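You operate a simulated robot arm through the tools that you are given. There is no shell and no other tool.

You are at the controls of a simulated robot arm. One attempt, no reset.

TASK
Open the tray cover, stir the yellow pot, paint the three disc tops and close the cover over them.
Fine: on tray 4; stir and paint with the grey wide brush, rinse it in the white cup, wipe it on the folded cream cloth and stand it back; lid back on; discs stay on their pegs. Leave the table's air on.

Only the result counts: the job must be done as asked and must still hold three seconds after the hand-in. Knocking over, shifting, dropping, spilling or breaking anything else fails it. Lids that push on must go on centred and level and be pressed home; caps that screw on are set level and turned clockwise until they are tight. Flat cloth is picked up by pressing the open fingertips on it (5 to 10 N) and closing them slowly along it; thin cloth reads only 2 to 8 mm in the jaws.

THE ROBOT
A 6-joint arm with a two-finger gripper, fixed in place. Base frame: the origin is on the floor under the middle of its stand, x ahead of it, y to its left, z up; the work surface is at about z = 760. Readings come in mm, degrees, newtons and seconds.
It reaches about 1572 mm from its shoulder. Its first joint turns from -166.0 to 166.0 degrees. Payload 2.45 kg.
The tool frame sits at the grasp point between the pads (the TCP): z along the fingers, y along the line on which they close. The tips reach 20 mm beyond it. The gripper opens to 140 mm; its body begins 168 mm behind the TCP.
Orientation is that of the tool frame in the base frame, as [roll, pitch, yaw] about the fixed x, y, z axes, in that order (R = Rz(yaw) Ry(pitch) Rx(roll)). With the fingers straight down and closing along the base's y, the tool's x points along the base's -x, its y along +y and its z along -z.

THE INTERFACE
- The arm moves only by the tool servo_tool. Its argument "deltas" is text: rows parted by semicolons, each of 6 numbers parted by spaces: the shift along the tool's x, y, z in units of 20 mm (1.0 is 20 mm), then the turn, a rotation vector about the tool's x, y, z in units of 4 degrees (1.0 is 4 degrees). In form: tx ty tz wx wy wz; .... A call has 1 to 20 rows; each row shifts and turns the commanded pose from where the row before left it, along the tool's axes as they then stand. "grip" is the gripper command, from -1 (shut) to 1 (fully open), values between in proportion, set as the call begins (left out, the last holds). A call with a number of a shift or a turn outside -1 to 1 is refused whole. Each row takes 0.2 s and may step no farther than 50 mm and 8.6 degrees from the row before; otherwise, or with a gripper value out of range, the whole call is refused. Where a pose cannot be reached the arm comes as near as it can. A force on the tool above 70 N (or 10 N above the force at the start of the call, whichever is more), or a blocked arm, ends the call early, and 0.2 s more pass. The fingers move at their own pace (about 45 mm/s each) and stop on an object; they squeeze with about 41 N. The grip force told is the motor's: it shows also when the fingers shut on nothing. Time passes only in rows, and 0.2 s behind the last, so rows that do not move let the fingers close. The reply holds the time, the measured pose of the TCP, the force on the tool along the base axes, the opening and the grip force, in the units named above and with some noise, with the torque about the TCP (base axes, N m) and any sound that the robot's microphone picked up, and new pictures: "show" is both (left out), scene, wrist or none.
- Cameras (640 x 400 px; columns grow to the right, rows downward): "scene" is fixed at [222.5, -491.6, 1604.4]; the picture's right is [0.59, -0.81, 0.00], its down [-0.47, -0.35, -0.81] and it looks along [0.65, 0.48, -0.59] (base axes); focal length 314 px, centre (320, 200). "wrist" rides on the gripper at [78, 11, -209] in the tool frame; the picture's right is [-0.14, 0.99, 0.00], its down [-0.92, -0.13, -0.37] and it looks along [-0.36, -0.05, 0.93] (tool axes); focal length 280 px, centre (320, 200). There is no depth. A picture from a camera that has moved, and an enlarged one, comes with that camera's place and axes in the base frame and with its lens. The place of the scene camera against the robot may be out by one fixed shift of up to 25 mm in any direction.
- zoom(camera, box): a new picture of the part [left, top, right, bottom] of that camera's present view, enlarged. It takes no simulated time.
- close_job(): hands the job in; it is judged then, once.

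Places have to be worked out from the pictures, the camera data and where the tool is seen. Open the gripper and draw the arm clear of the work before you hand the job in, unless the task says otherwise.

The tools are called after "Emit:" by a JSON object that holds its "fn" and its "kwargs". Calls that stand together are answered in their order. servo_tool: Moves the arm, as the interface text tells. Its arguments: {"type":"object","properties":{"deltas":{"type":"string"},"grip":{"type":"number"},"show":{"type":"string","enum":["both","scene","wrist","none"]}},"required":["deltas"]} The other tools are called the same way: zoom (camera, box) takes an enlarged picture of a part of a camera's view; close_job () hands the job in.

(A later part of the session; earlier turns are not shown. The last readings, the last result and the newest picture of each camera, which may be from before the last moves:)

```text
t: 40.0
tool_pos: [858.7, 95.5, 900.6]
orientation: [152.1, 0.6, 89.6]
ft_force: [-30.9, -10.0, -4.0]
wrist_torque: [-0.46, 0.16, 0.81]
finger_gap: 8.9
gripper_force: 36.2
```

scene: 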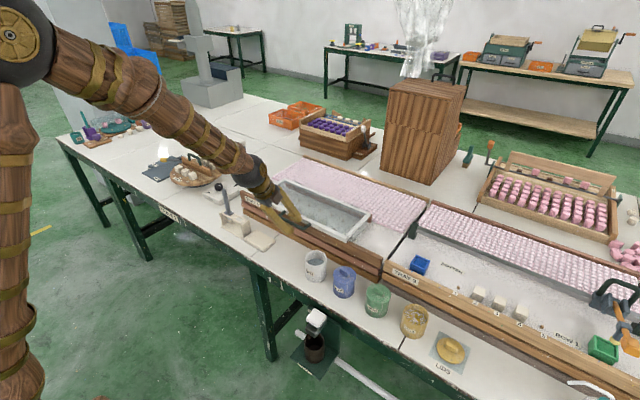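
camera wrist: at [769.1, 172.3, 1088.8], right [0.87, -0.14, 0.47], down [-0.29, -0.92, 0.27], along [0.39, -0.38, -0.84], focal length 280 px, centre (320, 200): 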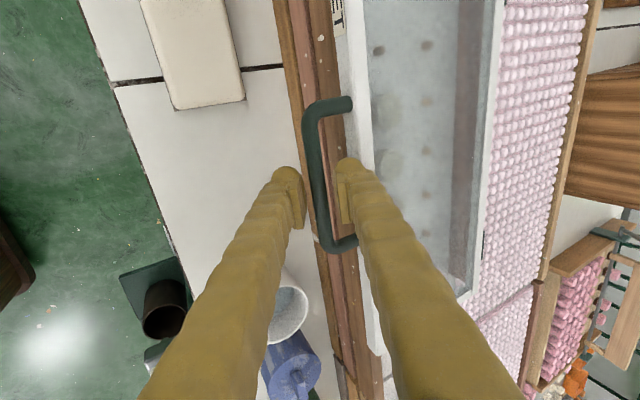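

Force stayed put, so I look at the contact before doing more.

Emit:
{"fn": "servo_tool", "kwargs": {"deltas": "0 -0.05 0 0 0 0;0 0 0 0 0 0"}}

Emit:
{"fn": "zoom", "kwargs": {"camera": "wrist", "box": [260, 80, 420, 260]}}

Emit:
{"fn": "zoom", "kwargs": {"camera": "scene", "box": [230, 170, 330, 250]}}

```text
t: 40.6
tool_pos: [858.9, 94.1, 899.9]
orientation: [152.0, 0.6, 89.6]
ft_force: [-19.9, -19.5, -3.9]
wrist_torque: [-0.52, 0.07, 0.78]
finger_gap: 8.7
gripper_force: 35.8
camera wrist: at [770.8, 173.6, 1088.4], right [0.87, -0.14, 0.47], down [-0.29, -0.92, 0.27], along [0.39, -0.38, -0.84], focal length 280 px, centre (320, 200)
```

scene: 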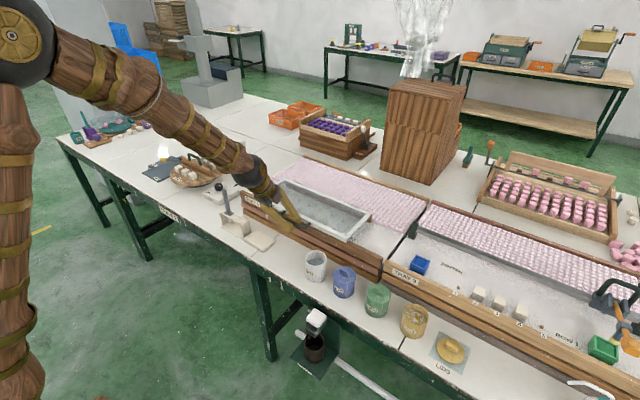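
wrist: 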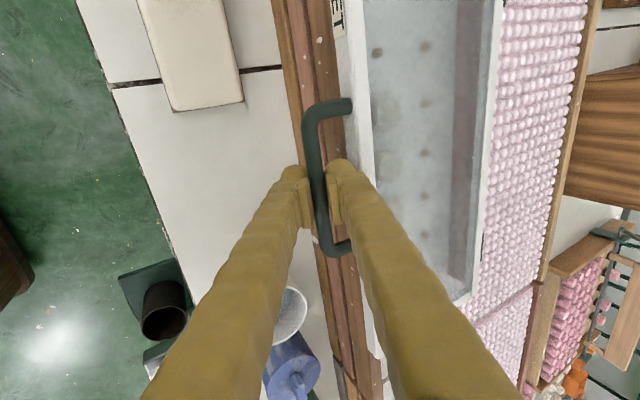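

```text
2.22 times, centred on (340, 170) of wrist
camera zoom: at [770.8, 173.6, 1088.4], right [0.87, -0.14, 0.47], down [-0.29, -0.92, 0.27], along [0.39, -0.38, -0.84], focal length 623 px, centre (276, 267)
```

zoom: 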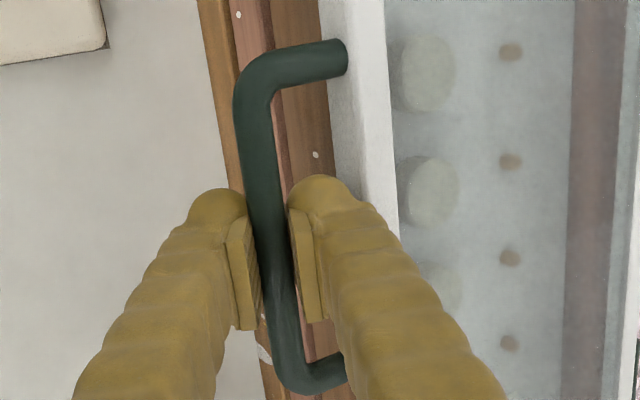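

```text
5.00 times, centred on (280, 210) of scene
camera zoom: at [222.5, -491.6, 1604.4], right [0.59, -0.81, 0.0], down [-0.47, -0.35, -0.81], along [0.65, 0.48, -0.59], focal length 1572 px, centre (520, 150)
```

zoom: 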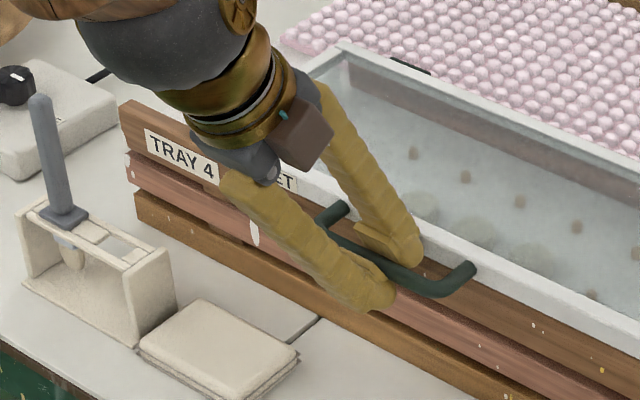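

The bar is held firmly between both pads. I lift 15 mm along the arc and check that the cover follows.

Emit:
{"fn": "servo_tool", "kwargs": {"deltas": "0 0.18 -0.32 0 0 0;0 0.19 -0.32 0 0 0;0 0 0 0 0 0"}}

Emit:
{"fn": "zoom", "kwargs": {"camera": "scene", "box": [220, 160, 400, 260]}}

```text
t: 41.4
tool_pos: [860.4, 94.4, 914.6]
orientation: [152.0, 0.6, 89.6]
ft_force: [-33.5, 5.1, 1.3]
wrist_torque: [-0.3, 0.07, 0.74]
finger_gap: 8.7
gripper_force: 36.4
camera wrist: at [771.5, 173.8, 1103.3], right [0.87, -0.14, 0.47], down [-0.29, -0.92, 0.27], along [0.39, -0.38, -0.84], focal length 280 px, centre (320, 200)
```

scene: 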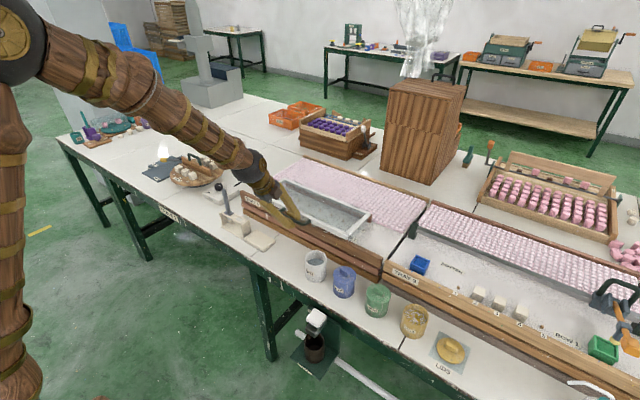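
wrist: 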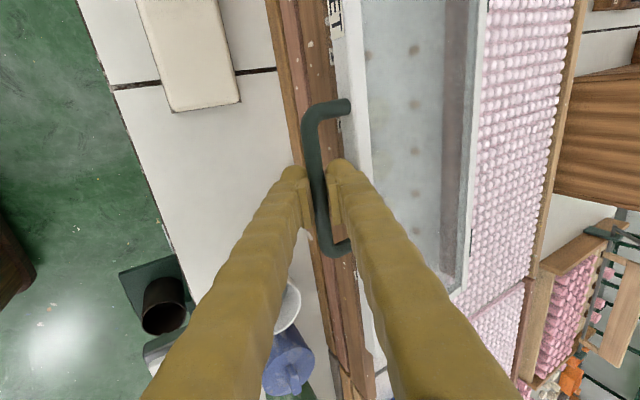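

```text
3.56 times, centred on (310, 210) of scene
camera zoom: at [222.5, -491.6, 1604.4], right [0.59, -0.81, 0.0], down [-0.47, -0.35, -0.81], along [0.65, 0.48, -0.59], focal length 1118 px, centre (356, 164)
```

zoom: 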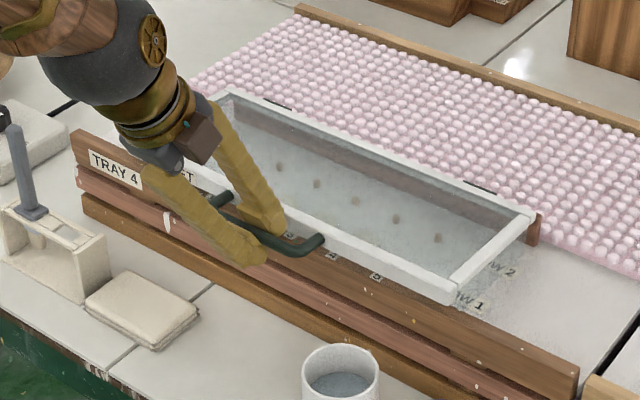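

The cover is lifting with the handle. The x force of −33 N means I'm pushing about 1 mm too far toward the hinge, so I correct this while continuing up.

Emit:
{"fn": "servo_tool", "kwargs": {"deltas": "0 0.388 -0.634 0 0 0;0 0.433 -0.603 0 0 0;0 0 0 0 0 0", "show": "scene"}}

```text
t: 42.2
tool_pos: [864.9, 95.3, 945.5]
orientation: [151.9, 0.5, 89.7]
ft_force: [14.7, 10.4, -3.1]
wrist_torque: [-0.39, -0.14, 0.64]
finger_gap: 8.5
gripper_force: 36.2
```

scene: 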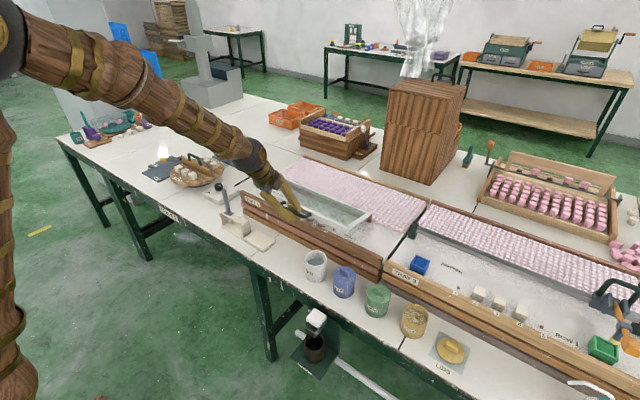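

The cover is rising cleanly with modest forces. I continue along the arc.

Emit:
{"fn": "servo_tool", "kwargs": {"deltas": "0 0.521 -0.544 0 0 0;0 0.537 -0.519 0 0 0;0 0 0 0 0 0", "show": "none"}}

Emit:
{"fn": "servo_tool", "kwargs": {"deltas": "0 0.57 -0.48 0 0 0;0 0.6 -0.44 0 0 0;0 0 0 0 0 0", "show": "scene"}}

```text
t: 43.0
tool_pos: [872.9, 94.7, 972.3]
orientation: [151.9, 0.4, 89.6]
ft_force: [20.4, 27.4, -9.2]
wrist_torque: [-0.13, 0.01, 0.73]
finger_gap: 8.5
gripper_force: 35.8
```

```text
t: 43.8
tool_pos: [883.5, 92.5, 998.2]
orientation: [152.0, 0.7, 89.6]
ft_force: [54.8, 0.8, -31.9]
wrist_torque: [0.13, 0.02, 0.65]
finger_gap: 8.6
gripper_force: 36.7
```

scene: 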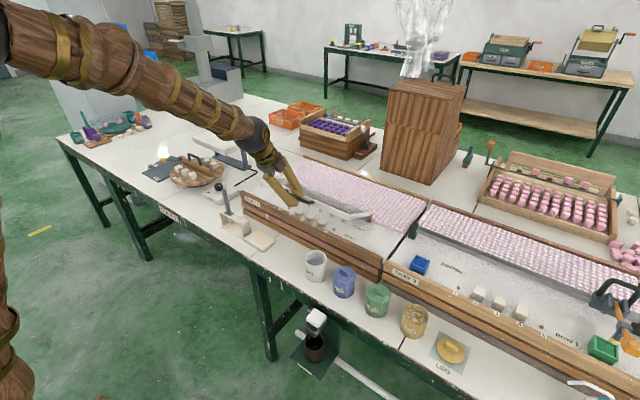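

The pull is now 63 N toward the hinge, so the true arc is a couple of mm tighter. I step inward with the next move, one row at a time.

Emit:
{"fn": "servo_tool", "kwargs": {"deltas": "0 0.12 0.02 0 0 0;0 0.6 -0.33 0 0 0;0 0 0 0 0 0", "show": "none"}}

```text
t: 44.6
tool_pos: [891.8, 95.4, 1011.4]
orientation: [152.1, 0.6, 89.5]
ft_force: [-5.3, -27.2, -1.0]
wrist_torque: [-0.2, 0.0, 0.33]
finger_gap: 9.2
gripper_force: 36.5
```

The force is nearly zero now. I continue along the arc, two steps at a time.

Emit:
{"fn": "servo_tool", "kwargs": {"deltas": "0 0.646 -0.364 0 0 0;0 0.668 -0.319 0 0 0;0 0 0 0 0 0", "show": "none"}}

```text
t: 45.4
tool_pos: [910.0, 96.9, 1035.7]
orientation: [152.1, 0.5, 89.6]
ft_force: [11.5, -17.8, -11.3]
wrist_torque: [-0.21, 0.01, 0.41]
finger_gap: 8.3
gripper_force: 36.1
```

Emit:
{"fn": "servo_tool", "kwargs": {"deltas": "0 0.7 -0.233 0 0 0;0 0.703 -0.215 0 0 0;0 0 0 0 0 0", "show": "scene"}}

```text
t: 46.2
tool_pos: [931.0, 96.4, 1056.6]
orientation: [152.0, 0.4, 89.6]
ft_force: [12.0, 0.1, -16.7]
wrist_torque: [0.15, 0.01, 0.31]
finger_gap: 8.5
gripper_force: 35.8
```

scene: 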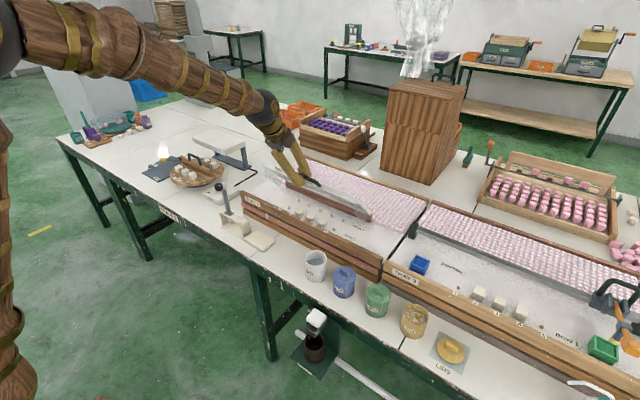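

The cover is about 47° open and tracking well. I continue.

Emit:
{"fn": "servo_tool", "kwargs": {"deltas": "0 0.72 -0.117 0 0 0;0 0.72 -0.117 0 0 0;0 0 0 0 0 0", "show": "none"}}

```text
t: 47.0
tool_pos: [954.9, 96.0, 1074.4]
orientation: [152.0, 0.5, 89.6]
ft_force: [8.2, -6.8, -15.0]
wrist_torque: [-0.13, -0.01, 0.14]
finger_gap: 8.4
gripper_force: 36.8
```

Emit:
{"fn": "servo_tool", "kwargs": {"deltas": "0 0.732 -0.03 0 0 0;0 0.727 -0.016 0 0 0;0 0.726 0.04 0 0 0;0 0 0 0 0 0", "show": "none"}}

```text
t: 48.0
tool_pos: [991.6, 95.7, 1094.8]
orientation: [152.0, 0.5, 89.6]
ft_force: [11.3, 1.7, -34.3]
wrist_torque: [0.38, 0.02, 0.15]
finger_gap: 8.8
gripper_force: 36.3
```

Emit:
{"fn": "servo_tool", "kwargs": {"deltas": "0 0.759 0.16 0 0 0;0 0.786 0.151 0 0 0;0 0 0 0 0 0", "show": "scene"}}

```text
t: 48.8
tool_pos: [1023.7, 97.4, 1103.2]
orientation: [152.1, 0.5, 89.6]
ft_force: [2.5, -10.8, -14.6]
wrist_torque: [-0.01, 0.05, -0.12]
finger_gap: 8.4
gripper_force: 36.3
```

scene: 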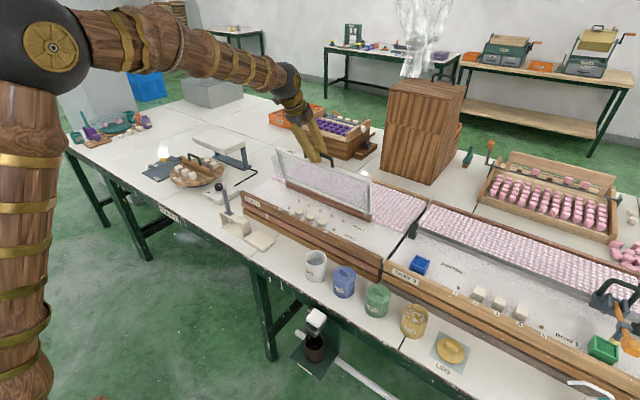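

Emit:
{"fn": "servo_tool", "kwargs": {"deltas": "0 0.725 0.181 0 0 0;0 0.754 0.265 0 0 0;0 0 0 0 0 0", "show": "none"}}

```text
t: 49.6
tool_pos: [1052.6, 97.1, 1107.1]
orientation: [152.2, 0.5, 89.6]
ft_force: [1.1, -11.3, -28.4]
wrist_torque: [0.02, 0.07, -0.2]
finger_gap: 8.6
gripper_force: 36.2
```

Emit:
{"fn": "servo_tool", "kwargs": {"deltas": "0 0.69 0.355 0 0 0;0 0.675 0.381 0 0 0;0 0 0 0 0 0", "show": "scene"}}

```text
t: 50.4
tool_pos: [1083.7, 98.3, 1107.9]
orientation: [152.1, 0.5, 89.6]
ft_force: [-4.2, 5.3, -38.0]
wrist_torque: [0.5, 0.07, -0.11]
finger_gap: 9.2
gripper_force: 36.8
```

scene: 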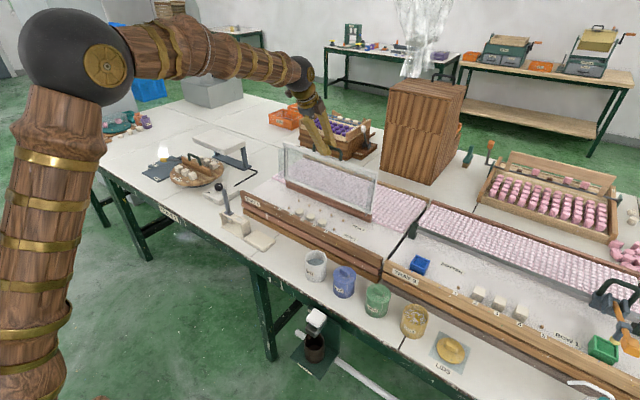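

The cover is at about vertical. I go on in single steps and watch for the end stop.

Emit:
{"fn": "servo_tool", "kwargs": {"deltas": "0 0.571 0.417 0 0 0;0 0 0 0 0 0", "show": "none"}}

Emit:
{"fn": "servo_tool", "kwargs": {"deltas": "0 0.56 0.44 0 0 0;0 0 0 0 0 0", "show": "none"}}

```text
t: 51.0
tool_pos: [1096.8, 97.8, 1106.6]
orientation: [152.0, 0.5, 89.6]
ft_force: [-4.1, 22.4, -33.5]
wrist_torque: [0.64, 0.08, -0.01]
finger_gap: 9.4
gripper_force: 36.7
```

```text
t: 51.5
tool_pos: [1107.0, 95.1, 1103.0]
orientation: [152.4, 0.6, 89.6]
ft_force: [-15.9, -0.3, 0.8]
wrist_torque: [0.22, 0.06, -0.29]
finger_gap: 8.8
gripper_force: 36.3
stopped in row 2: the force on the tool passed its limit at 72 N (the readings are from after the stop); the commanded pose is now the measured one
```

A stop was reached near x≈1107, about 97–100° open. I look before letting go.

Emit:
{"fn": "zoom", "kwargs": {"camera": "scene", "box": [260, 60, 420, 240]}}

Emit:
{"fn": "zoom", "kwargs": {"camera": "wrist", "box": [0, 0, 640, 400]}}

```text
2.22 times, centred on (340, 150) of scene
camera zoom: at [222.5, -491.6, 1604.4], right [0.59, -0.81, 0.0], down [-0.47, -0.35, -0.81], along [0.65, 0.48, -0.59], focal length 698 px, centre (276, 311)
```

zoom: 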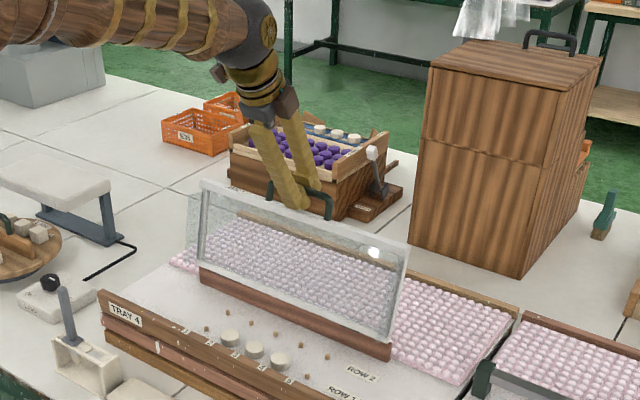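

```text
1.00 times, centred on (320, 200) of wrist (not enlarged: the box is as wide or as high as the picture)
camera zoom: at [1020.8, 173.8, 1293.5], right [0.88, -0.14, 0.46], down [-0.29, -0.92, 0.28], along [0.38, -0.38, -0.84], focal length 280 px, centre (320, 200)
```

zoom: 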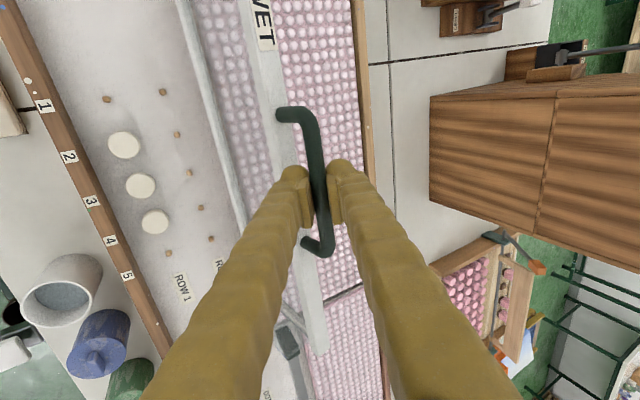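

The cover leans just past vertical against its stop and the three discs show white on pegs 2–4. I open the fingers a little and check that the cover stays.

Emit:
{"fn": "servo_tool", "kwargs": {"deltas": "0 0 0 0 0 0;0 0 0 0 0 0;0 0 0 0 0 0", "grip": -0.714, "show": "both"}}

```text
t: 52.3
tool_pos: [1108.0, 94.4, 1103.3]
orientation: [152.3, 0.3, 89.6]
ft_force: [0.0, -0.9, -0.5]
wrist_torque: [0.02, -0.01, -0.01]
finger_gap: 20.1
gripper_force: 0.0
camera wrist: at [1021.4, 173.7, 1293.3], right [0.88, -0.14, 0.46], down [-0.29, -0.92, 0.28], along [0.38, -0.38, -0.84], focal length 280 px, centre (320, 200)
```

scene: 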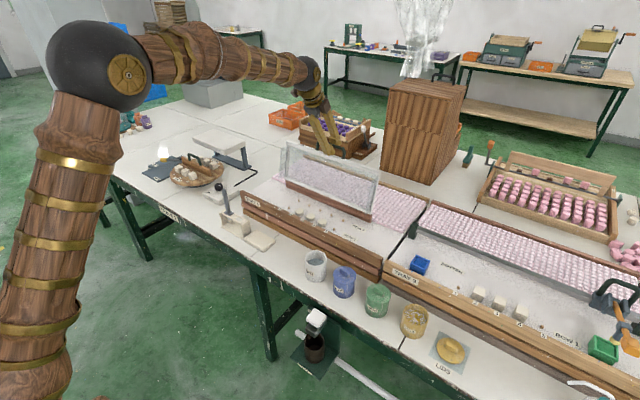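
wrist: 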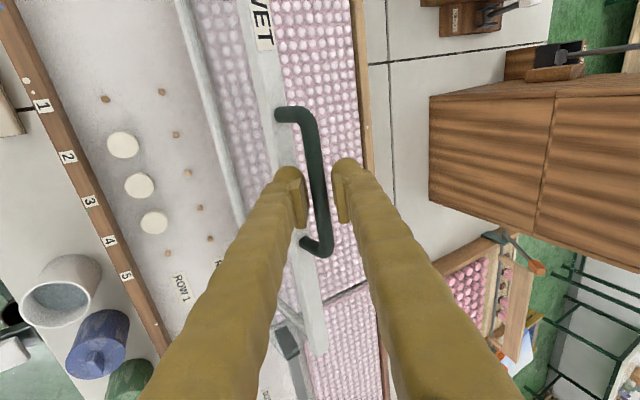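

Zero force and the cover stays. I back out along the tool axis with a wider gap and confirm it remains open.

Emit:
{"fn": "servo_tool", "kwargs": {"deltas": "0 0 -0.3 0 0 0;0 0 -0.6 0 0 0;0 0 -1 0 0 0;0 0 -1 0 0 0;0 0 -1 0 0 0;0 0 -1 0 0 0;0 0 -1 0 0 0;0 0 -1 0 0 0;0 0 0 0 0 0", "grip": -0.5, "show": "both"}}

```text
t: 54.3
tool_pos: [1043.4, 96.2, 1226.0]
orientation: [152.3, 0.5, 89.7]
ft_force: [0.7, -0.2, 0.0]
wrist_torque: [0.03, 0.0, -0.01]
finger_gap: 35.1
gripper_force: 0.0
camera wrist: at [956.9, 174.9, 1415.7], right [0.88, -0.14, 0.46], down [-0.29, -0.92, 0.28], along [0.38, -0.38, -0.84], focal length 280 px, centre (320, 200)
```

scene: 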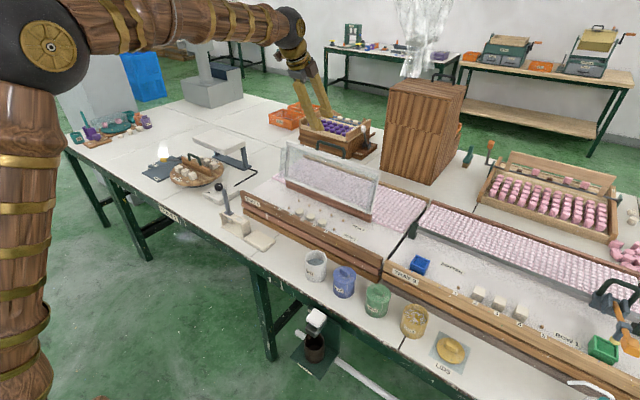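
wrist: 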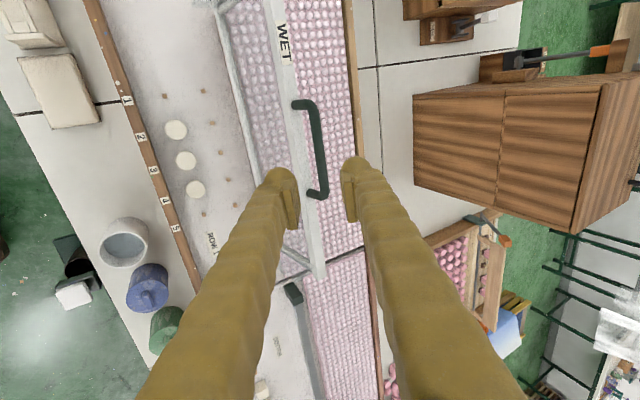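

The cover stays open by itself. I bring the tool vertical (keeping it closing along x) and travel high over to the brush.

Emit:
{"fn": "servo_tool", "kwargs": {"deltas": "0 0 0 1 0 0;0 0 0 1 0 0;0 0 0 1 0 0;0 0 0 1 0 0;0 0 0 1 0 0;0 0 0 1 0.125 0;0 0 0 0.925 0 -0.075;0 0 0 0 0 0", "grip": 0, "show": "wrist"}}

Emit:
{"fn": "servo_tool", "kwargs": {"deltas": "0.97 -0.777 0 0 0 0;0.97 -0.777 0 0 0 0;0.97 -0.777 0 0 0 0;0.97 -0.777 0 0 0 0;0.97 -0.777 0 0 0 0;0.97 -0.777 0 0 0 0;0.97 -0.777 0 0 0 0;0.97 -0.777 0 0 0 0;0.97 -0.777 0 0 0 0;0.97 -0.777 0 0 0 0;0.97 -0.777 0 0 0 0;0.97 -0.777 0 0 0 0;0.97 -0.777 0 0 0 0;0.97 -0.777 0 0 0 0;0.97 -0.777 0 0 0 0;0 0 0 0 0 0;0 0 0 0 0 0", "show": "wrist"}}

```text
t: 56.1
tool_pos: [1044.0, 95.7, 1226.5]
orientation: [180.0, 0.0, 90.0]
ft_force: [-0.7, 1.0, -0.5]
wrist_torque: [0.05, -0.03, -0.01]
finger_gap: 70.1
gripper_force: 0.1
camera wrist: at [1055.4, 173.2, 1434.7], right [0.99, -0.14, 0.0], down [-0.13, -0.92, 0.37], along [-0.05, -0.37, -0.93], focal length 280 px, centre (320, 200)
```

wrist: 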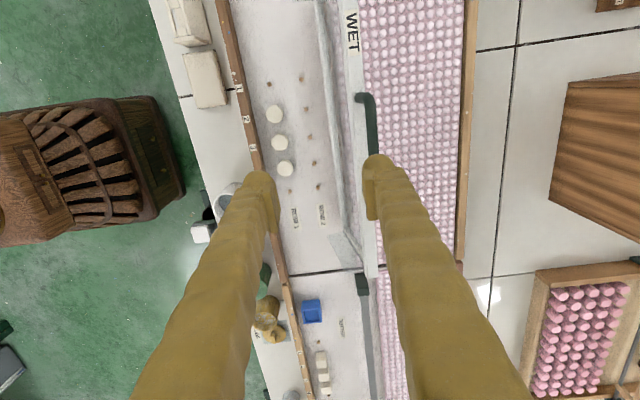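

```text
t: 59.7
tool_pos: [814.0, 387.7, 1224.4]
orientation: [-180.0, 0.0, 90.0]
ft_force: [-0.2, -0.7, 0.8]
wrist_torque: [0.0, -0.02, 0.02]
finger_gap: 69.6
gripper_force: 0.1
camera wrist: at [823.9, 464.6, 1433.8], right [0.99, -0.14, 0.0], down [-0.13, -0.92, 0.37], along [-0.05, -0.37, -0.93], focal length 280 px, centre (320, 200)
```

wrist: 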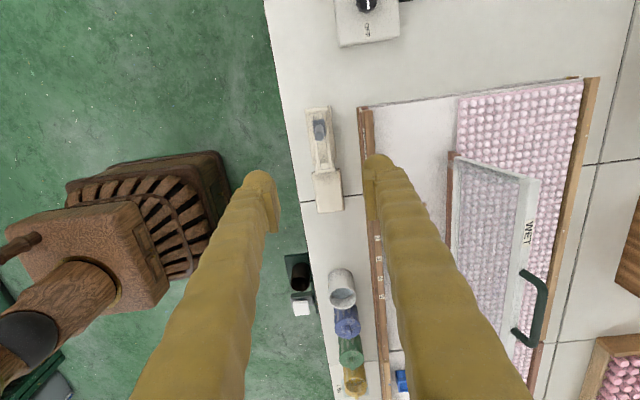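

I enlarge the view of the brush to refine its handle position.

Emit:
{"fn": "zoom", "kwargs": {"camera": "wrist", "box": [280, 90, 380, 220]}}

```text
3.08 times, centred on (330, 155) of wrist
camera zoom: at [823.9, 464.6, 1433.8], right [0.99, -0.14, 0.0], down [-0.13, -0.92, 0.37], along [-0.05, -0.37, -0.93], focal length 863 px, centre (289, 338)
```

zoom: 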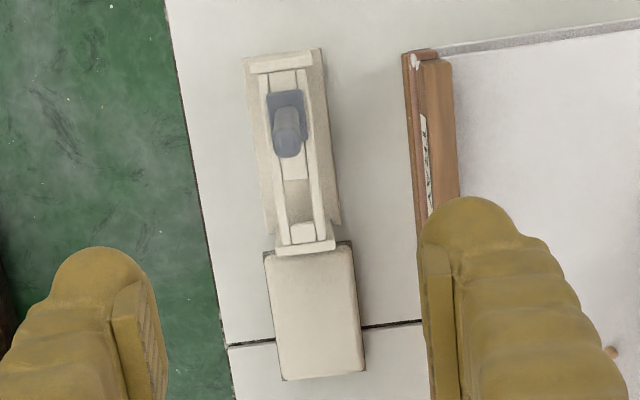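

The handle tip reads about (813, 390). I descend to z≈1040 to refine before enclosing it.

Emit:
{"fn": "servo_tool", "kwargs": {"deltas": "0 0 0.92 0 0 0;0 0 0.92 0 0 0;0 0 0.92 0 0 0;0 0 0.92 0 0 0;0 0 0.92 0 0 0;0 0 0.92 0 0 0;0 0 0.92 0 0 0;0 0 0.92 0 0 0;0 0 0.92 0 0 0;0 0 0.92 0 0 0;0 0 0 0 0 0", "show": "wrist"}}

Emit:
{"fn": "zoom", "kwargs": {"camera": "wrist", "box": [250, 70, 410, 230]}}

Emit:
{"fn": "zoom", "kwargs": {"camera": "scene", "box": [190, 140, 290, 250]}}

```text
t: 62.1
tool_pos: [812.3, 387.2, 1041.4]
orientation: [180.0, 0.0, 89.9]
ft_force: [0.3, 0.2, -1.0]
wrist_torque: [-0.01, 0.04, 0.01]
finger_gap: 70.2
gripper_force: 0.0
camera wrist: at [824.2, 463.6, 1250.5], right [0.99, -0.14, 0.0], down [-0.13, -0.92, 0.37], along [-0.05, -0.37, -0.93], focal length 280 px, centre (320, 200)
```

wrist: 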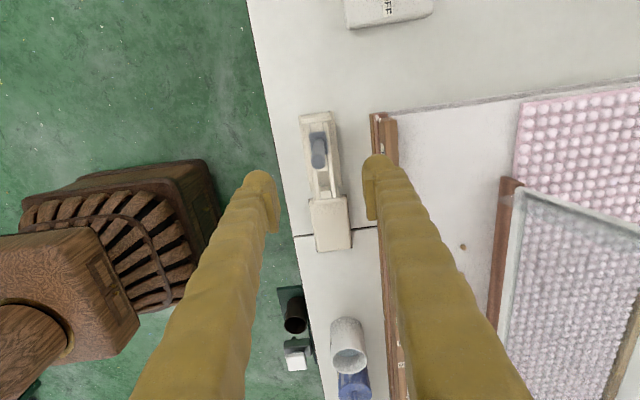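

```text
2.50 times, centred on (330, 150) of wrist
camera zoom: at [824.2, 463.6, 1250.5], right [0.99, -0.14, 0.0], down [-0.13, -0.92, 0.37], along [-0.05, -0.37, -0.93], focal length 701 px, centre (295, 325)
```

zoom: 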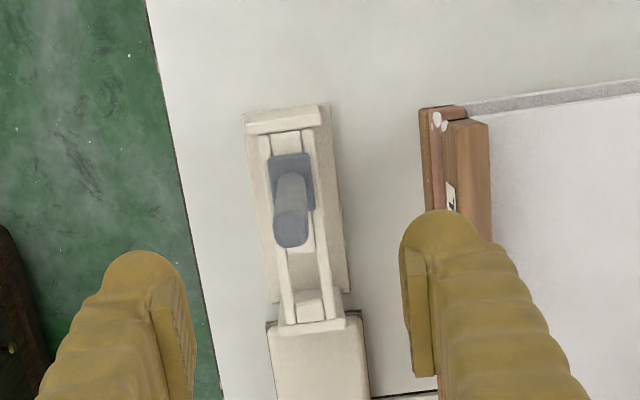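

```text
3.64 times, centred on (240, 195) of scene
camera zoom: at [222.5, -491.6, 1604.4], right [0.59, -0.81, 0.0], down [-0.47, -0.35, -0.81], along [0.65, 0.48, -0.59], focal length 1143 px, centre (611, 218)
```

zoom: 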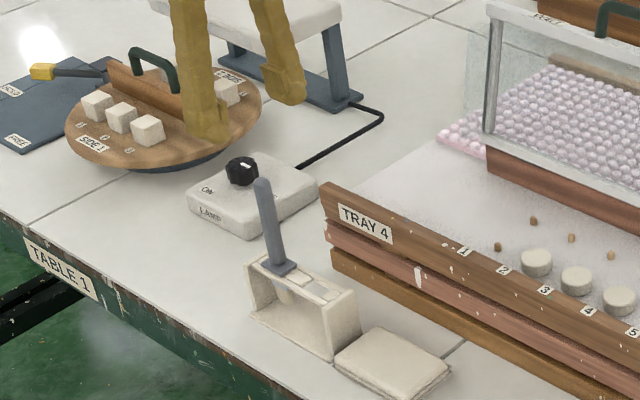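

Handle center is about (810, 389.5). I narrow the gap to 40 mm to stay clear of the tray front and descend around the handle to TCP z≈912.

Emit:
{"fn": "servo_tool", "kwargs": {"deltas": "0.115 -0.1 0 0 0 0;0 0 0.8 0 0 0;0 0 0.8 0 0 0;0 0 0.8 0 0 0;0 0 0.8 0 0 0;0 0 0 0 0 0", "grip": -0.43, "show": "wrist"}}

Emit:
{"fn": "zoom", "kwargs": {"camera": "wrist", "box": [250, 90, 410, 250]}}

```text
t: 63.5
tool_pos: [811.6, 388.9, 978.5]
orientation: [180.0, 0.0, 90.0]
ft_force: [0.4, 0.0, 0.3]
wrist_torque: [0.02, 0.01, 0.02]
finger_gap: 39.9
gripper_force: 0.0
camera wrist: at [822.2, 465.2, 1187.2], right [0.99, -0.14, 0.0], down [-0.13, -0.92, 0.37], along [-0.05, -0.37, -0.93], focal length 280 px, centre (320, 200)
```

wrist: 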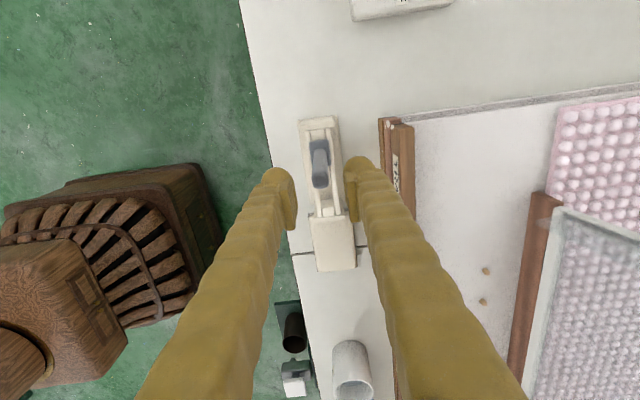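

```text
2.50 times, centred on (330, 170) of wrist
camera zoom: at [822.2, 465.2, 1187.2], right [0.99, -0.14, 0.0], down [-0.13, -0.92, 0.37], along [-0.05, -0.37, -0.93], focal length 701 px, centre (295, 275)
```

zoom: 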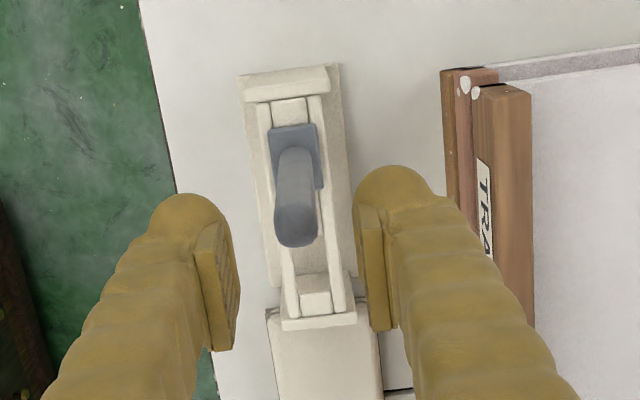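

The handle is centered between the pads. I descend the last 66 mm.

Emit:
{"fn": "servo_tool", "kwargs": {"deltas": "0 -0.03 0.8 0 0 0;0 0 0.8 0 0 0;0 0 0.8 0 0 0;0 0 0.9 0 0 0;0 0 0 0 0 0", "show": "both"}}

Emit:
{"fn": "zoom", "kwargs": {"camera": "wrist", "box": [250, 90, 410, 250]}}

Emit:
{"fn": "zoom", "kwargs": {"camera": "scene", "box": [190, 140, 290, 250]}}

```text
t: 64.7
tool_pos: [810.0, 388.7, 911.9]
orientation: [-179.9, -0.1, 90.1]
ft_force: [-0.4, -0.6, 0.3]
wrist_torque: [-0.04, -0.01, 0.04]
finger_gap: 40.0
gripper_force: 0.2
camera wrist: at [821.3, 465.8, 1121.2], right [0.99, -0.14, 0.0], down [-0.13, -0.92, 0.37], along [-0.05, -0.37, -0.93], focal length 280 px, centre (320, 200)
```

scene: 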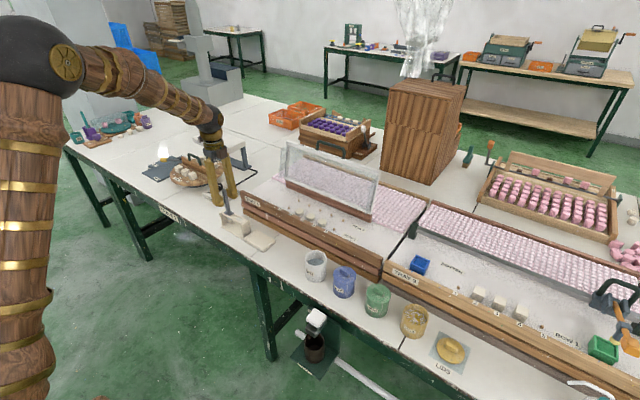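
wrist: 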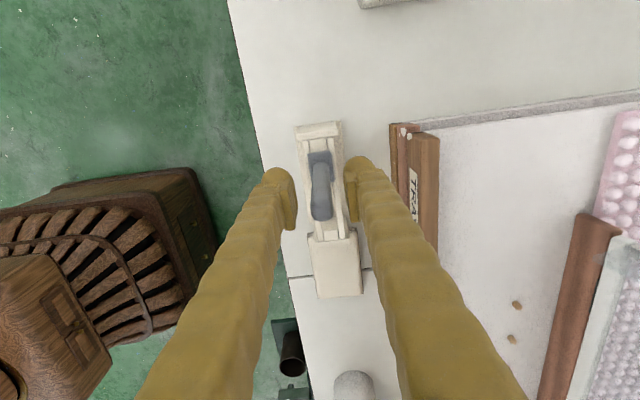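

```text
2.50 times, centred on (330, 170) of wrist
camera zoom: at [821.3, 465.8, 1121.2], right [0.99, -0.14, 0.0], down [-0.13, -0.92, 0.37], along [-0.05, -0.37, -0.93], focal length 701 px, centre (295, 275)
```

zoom: 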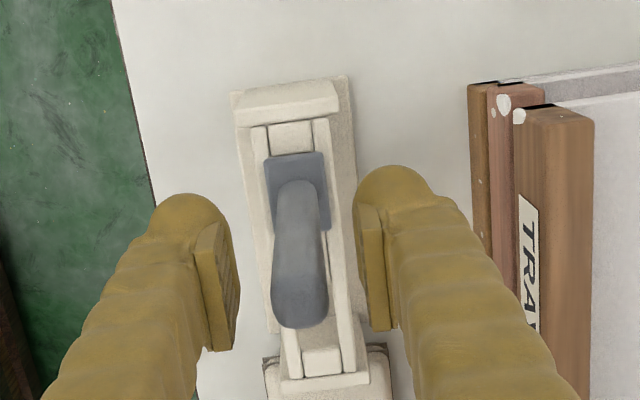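

```text
3.64 times, centred on (240, 195) of scene
camera zoom: at [222.5, -491.6, 1604.4], right [0.59, -0.81, 0.0], down [-0.47, -0.35, -0.81], along [0.65, 0.48, -0.59], focal length 1143 px, centre (611, 218)
```

zoom: 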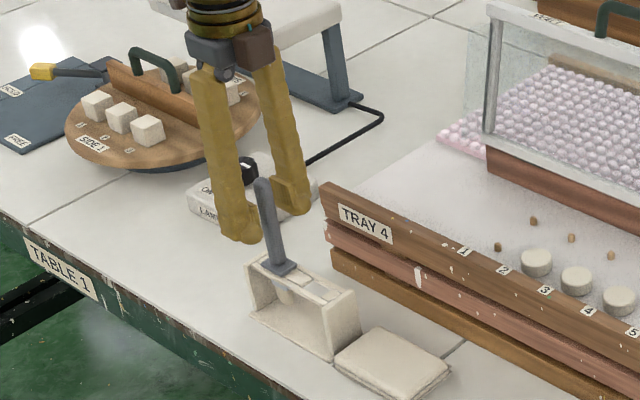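

The handle is between the fingers about 1.5 mm to the +x side. I shift, then close on it.

Emit:
{"fn": "servo_tool", "kwargs": {"deltas": "0 0.075 0 0 0 0;0 0 0 0 0 0;0 0 0 0 0 0", "grip": -0.72, "show": "none"}}

Emit:
{"fn": "servo_tool", "kwargs": {"deltas": "0 0 0 0 0 0;0 0 0 0 0 0", "grip": -1, "show": "wrist"}}

Emit:
{"fn": "zoom", "kwargs": {"camera": "wrist", "box": [250, 90, 410, 250]}}

```text
t: 65.5
tool_pos: [812.5, 389.0, 912.7]
orientation: [179.9, 0.0, 90.1]
ft_force: [0.0, 0.2, -0.3]
wrist_torque: [-0.03, 0.0, 0.03]
finger_gap: 19.5
gripper_force: 0.1
```

```text
t: 66.1
tool_pos: [811.8, 388.9, 911.9]
orientation: [-179.9, 0.0, 90.0]
ft_force: [0.5, 0.6, 0.3]
wrist_torque: [-0.01, -0.02, -0.02]
finger_gap: 14.8
gripper_force: 36.6
camera wrist: at [823.1, 465.5, 1121.1], right [0.99, -0.14, 0.0], down [-0.13, -0.92, 0.37], along [-0.05, -0.37, -0.93], focal length 280 px, centre (320, 200)
```

wrist: 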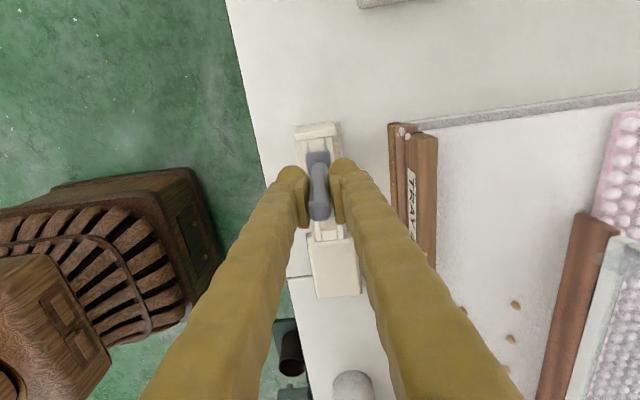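

```text
2.50 times, centred on (330, 170) of wrist
camera zoom: at [823.1, 465.5, 1121.1], right [0.99, -0.14, 0.0], down [-0.13, -0.92, 0.37], along [-0.05, -0.37, -0.93], focal length 701 px, centre (295, 275)
```

zoom: 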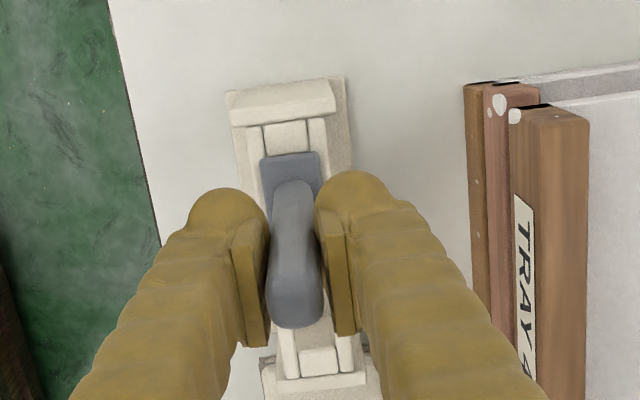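

The brush is gripped (14.8 mm, no side load) with return pose TCP (811.9, 388.9, 912). I lift straight up.

Emit:
{"fn": "servo_tool", "kwargs": {"deltas": "0 0 -0.3 0 0 0;0 0 -0.5 0 0 0;0 0 -0.7 0 0 0;0 0 -0.8 0 0 0;0 0 -0.8 0 0 0;0 0 -0.8 0 0 0;0 0 -0.8 0 0 0;0 0 -0.8 0 0 0;0 0 -0.8 0 0 0;0 0 -0.8 0 0 0;0 0 0 0 0 0;0 0 0 0 0 0", "show": "both"}}

Emit:
{"fn": "zoom", "kwargs": {"camera": "scene", "box": [180, 100, 300, 250]}}

Emit:
{"fn": "zoom", "kwargs": {"camera": "wrist", "box": [240, 80, 420, 260]}}

```text
t: 68.7
tool_pos: [811.2, 390.0, 1054.1]
orientation: [-180.0, 0.0, 90.0]
ft_force: [-0.7, -0.8, 0.1]
wrist_torque: [0.0, -0.01, 0.03]
finger_gap: 14.5
gripper_force: 40.6
camera wrist: at [821.0, 467.2, 1263.2], right [0.99, -0.14, 0.0], down [-0.13, -0.92, 0.37], along [-0.05, -0.37, -0.93], focal length 280 px, centre (320, 200)
```

scene: 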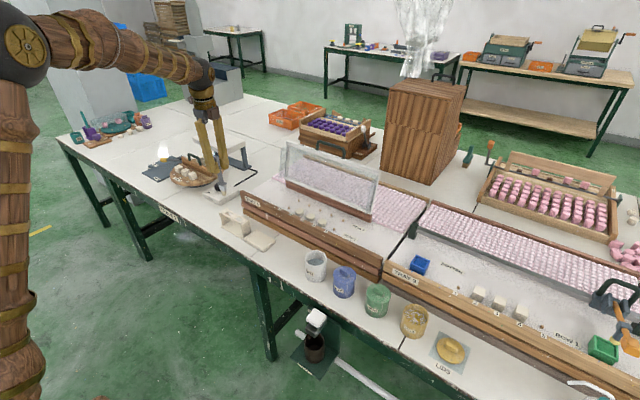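
wrist: 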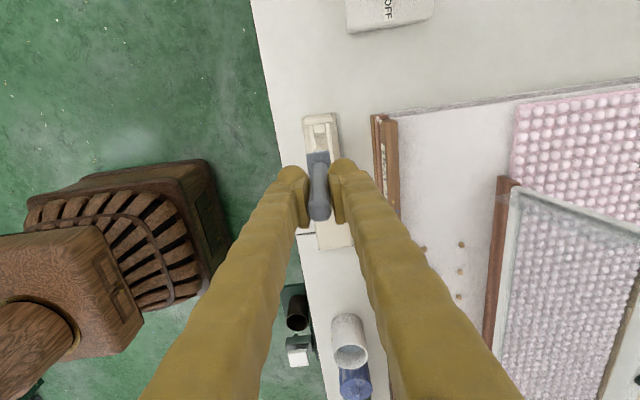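

```text
2.67 times, centred on (240, 175) of scene
camera zoom: at [222.5, -491.6, 1604.4], right [0.59, -0.81, 0.0], down [-0.47, -0.35, -0.81], along [0.65, 0.48, -0.59], focal length 838 px, centre (533, 267)
```

zoom: 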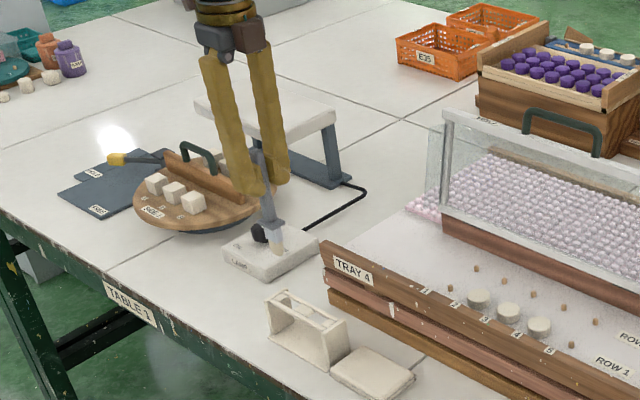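

```text
2.22 times, centred on (330, 170) of wrist
camera zoom: at [821.0, 467.2, 1263.2], right [0.99, -0.14, 0.0], down [-0.13, -0.92, 0.37], along [-0.05, -0.37, -0.93], focal length 623 px, centre (298, 267)
```

zoom: 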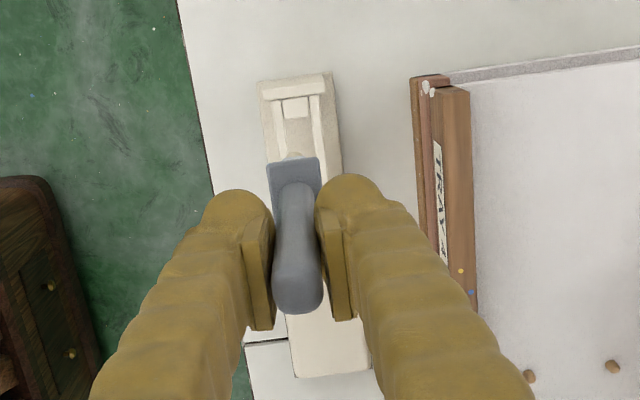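

The brush came free. I zoom in to measure its collar and bristles.

Emit:
{"fn": "zoom", "kwargs": {"camera": "scene", "box": [255, 150, 305, 200]}}

Emit:
{"fn": "zoom", "kwargs": {"camera": "scene", "box": [200, 140, 260, 210]}}

```text
8.00 times, centred on (280, 175) of scene
camera zoom: at [222.5, -491.6, 1604.4], right [0.59, -0.81, 0.0], down [-0.47, -0.35, -0.81], along [0.65, 0.48, -0.59], focal length 2515 px, centre (640, 400)
```

zoom: 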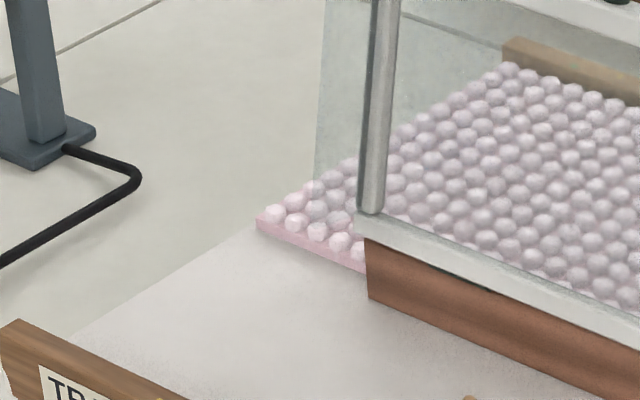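

```text
5.71 times, centred on (230, 175) of scene
camera zoom: at [222.5, -491.6, 1604.4], right [0.59, -0.81, 0.0], down [-0.47, -0.35, -0.81], along [0.65, 0.48, -0.59], focal length 1796 px, centre (834, 343)
```

zoom: 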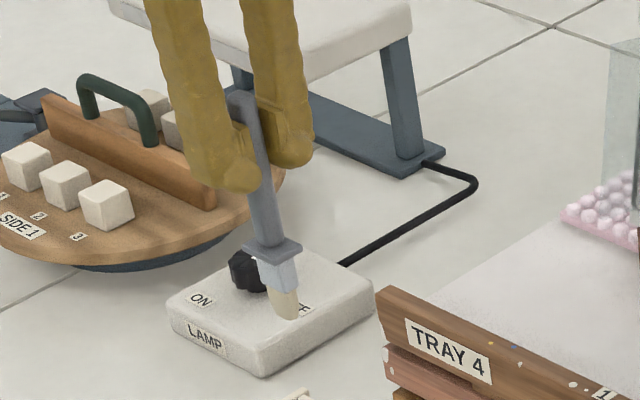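

Bristle bottom is about 127 mm below the TCP. I carry the brush up to z≈1100 and along −y toward the yellow pot.

Emit:
{"fn": "servo_tool", "kwargs": {"deltas": "-1 0 -0.25 0 0 0;-1 0 -0.25 0 0 0;-1 0 -0.25 0 0 0;-1 0 -0.25 0 0 0;-1 0 -0.25 0 0 0;-1 0 -0.25 0 0 0;-1 0 -0.25 0 0 0;-1 0 -0.25 0 0 0;-1 0 -0.25 0 0 0;-1 0 -0.25 0 0 0;-1 0 0 0 0 0;-1 0 0 0 0 0;-1 0 0 0 0 0;-1 0 0 0 0 0;-1 0 0 0 0 0;-1 0 0 0 0 0;-1 0 0 0 0 0", "show": "none"}}

Emit:
{"fn": "servo_tool", "kwargs": {"deltas": "-1 0 0 0 0 0;-1 0 0 0 0 0;-1 0 0 0 0 0;-1 0 0 0 0 0;-1 0 0 0 0 0;-1 0 0 0 0 0;-1 0 0 0 0 0;-1 0 0 0 0 0;-1 0 0 0 0 0;-1 0 0 0 0 0;-1 0 0 0 0 0;-1 0 0 0 0 0;-1 0 0 0 0 0;-1 0 0 0 0 0;-1 0 0 0 0 0;-1 0 0 0 0 0;0 0 0 0 0 0;0 0 0 0 0 0", "show": "both"}}

```text
t: 72.3
tool_pos: [809.6, 48.8, 1103.4]
orientation: [-180.0, 0.0, 89.9]
ft_force: [-0.5, 0.1, -0.2]
wrist_torque: [0.0, -0.02, -0.05]
finger_gap: 14.2
gripper_force: 40.6
```

```text
t: 76.1
tool_pos: [809.5, -269.8, 1104.1]
orientation: [180.0, -0.1, 90.0]
ft_force: [0.4, 0.0, 0.0]
wrist_torque: [-0.03, 0.02, 0.03]
finger_gap: 14.2
gripper_force: 41.1
camera wrist: at [820.1, -192.3, 1313.0], right [0.99, -0.14, 0.0], down [-0.13, -0.92, 0.37], along [-0.05, -0.37, -0.93], focal length 280 px, centre (320, 200)
```

scene: 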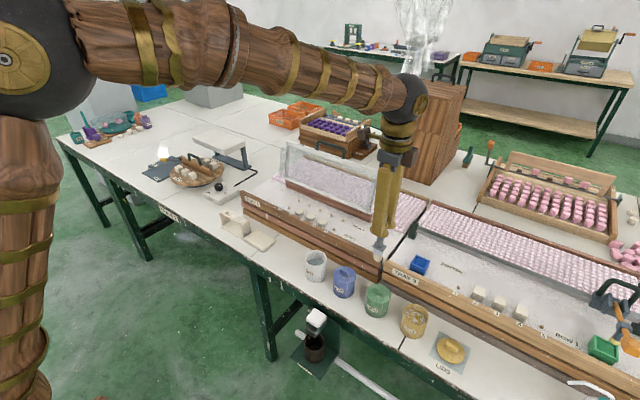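
wrist: 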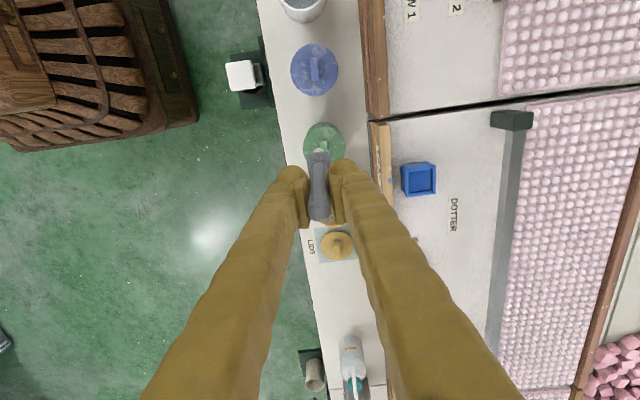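

Blue is near y≈−163, green near −272, so the yellow pot should be near y≈−382. I move a little beyond it so the camera sees into it past the fingers.

Emit:
{"fn": "servo_tool", "kwargs": {"deltas": "-1 0 0 0 0 0;-1 0 0 0 0 0;-1 0 0 0 0 0;-1 0 0 0 0 0;-1 0 0 0 0 0;-1 0 0 0 0 0;-1 0 0 0 0 0;-1 0 0 0 0 0;-1 0 0 0 0 0;0 0 0 0 0 0;0 0 0 0 0 0", "show": "wrist"}}

Emit:
{"fn": "zoom", "kwargs": {"camera": "wrist", "box": [240, 40, 420, 220]}}

Emit:
{"fn": "zoom", "kwargs": {"camera": "scene", "box": [360, 150, 500, 380]}}

```text
t: 78.5
tool_pos: [809.5, -450.7, 1105.1]
orientation: [180.0, 0.0, 90.0]
ft_force: [0.1, 0.3, 0.2]
wrist_torque: [-0.01, -0.02, -0.02]
finger_gap: 14.3
gripper_force: 40.5
camera wrist: at [821.4, -374.4, 1314.0], right [0.99, -0.14, 0.0], down [-0.13, -0.92, 0.37], along [-0.05, -0.37, -0.93], focal length 280 px, centre (320, 200)
```

wrist: 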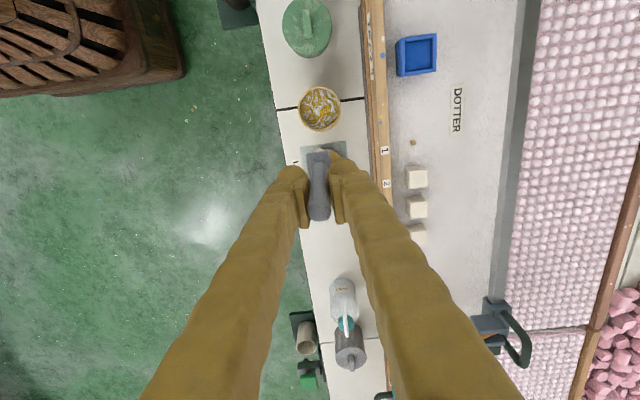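

```text
2.22 times, centred on (330, 130) of wrist
camera zoom: at [821.4, -374.4, 1314.0], right [0.99, -0.14, 0.0], down [-0.13, -0.92, 0.37], along [-0.05, -0.37, -0.93], focal length 623 px, centre (298, 356)
```

zoom: 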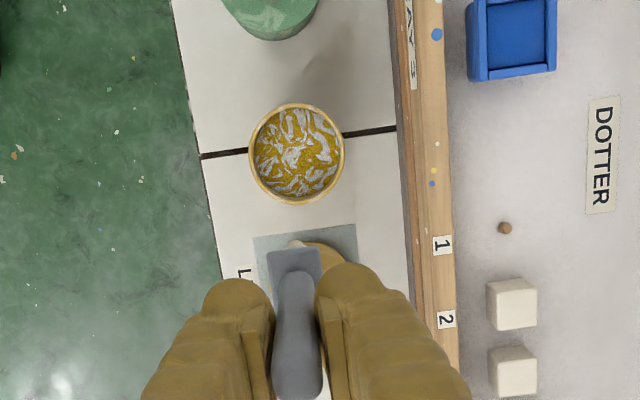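

```text
1.74 times, centred on (430, 265) of scene
camera zoom: at [222.5, -491.6, 1604.4], right [0.59, -0.81, 0.0], down [-0.47, -0.35, -0.81], along [0.65, 0.48, -0.59], focal length 547 px, centre (129, 87)
```

zoom: 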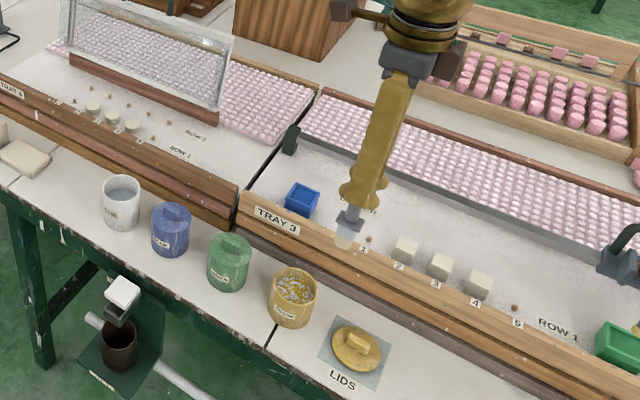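

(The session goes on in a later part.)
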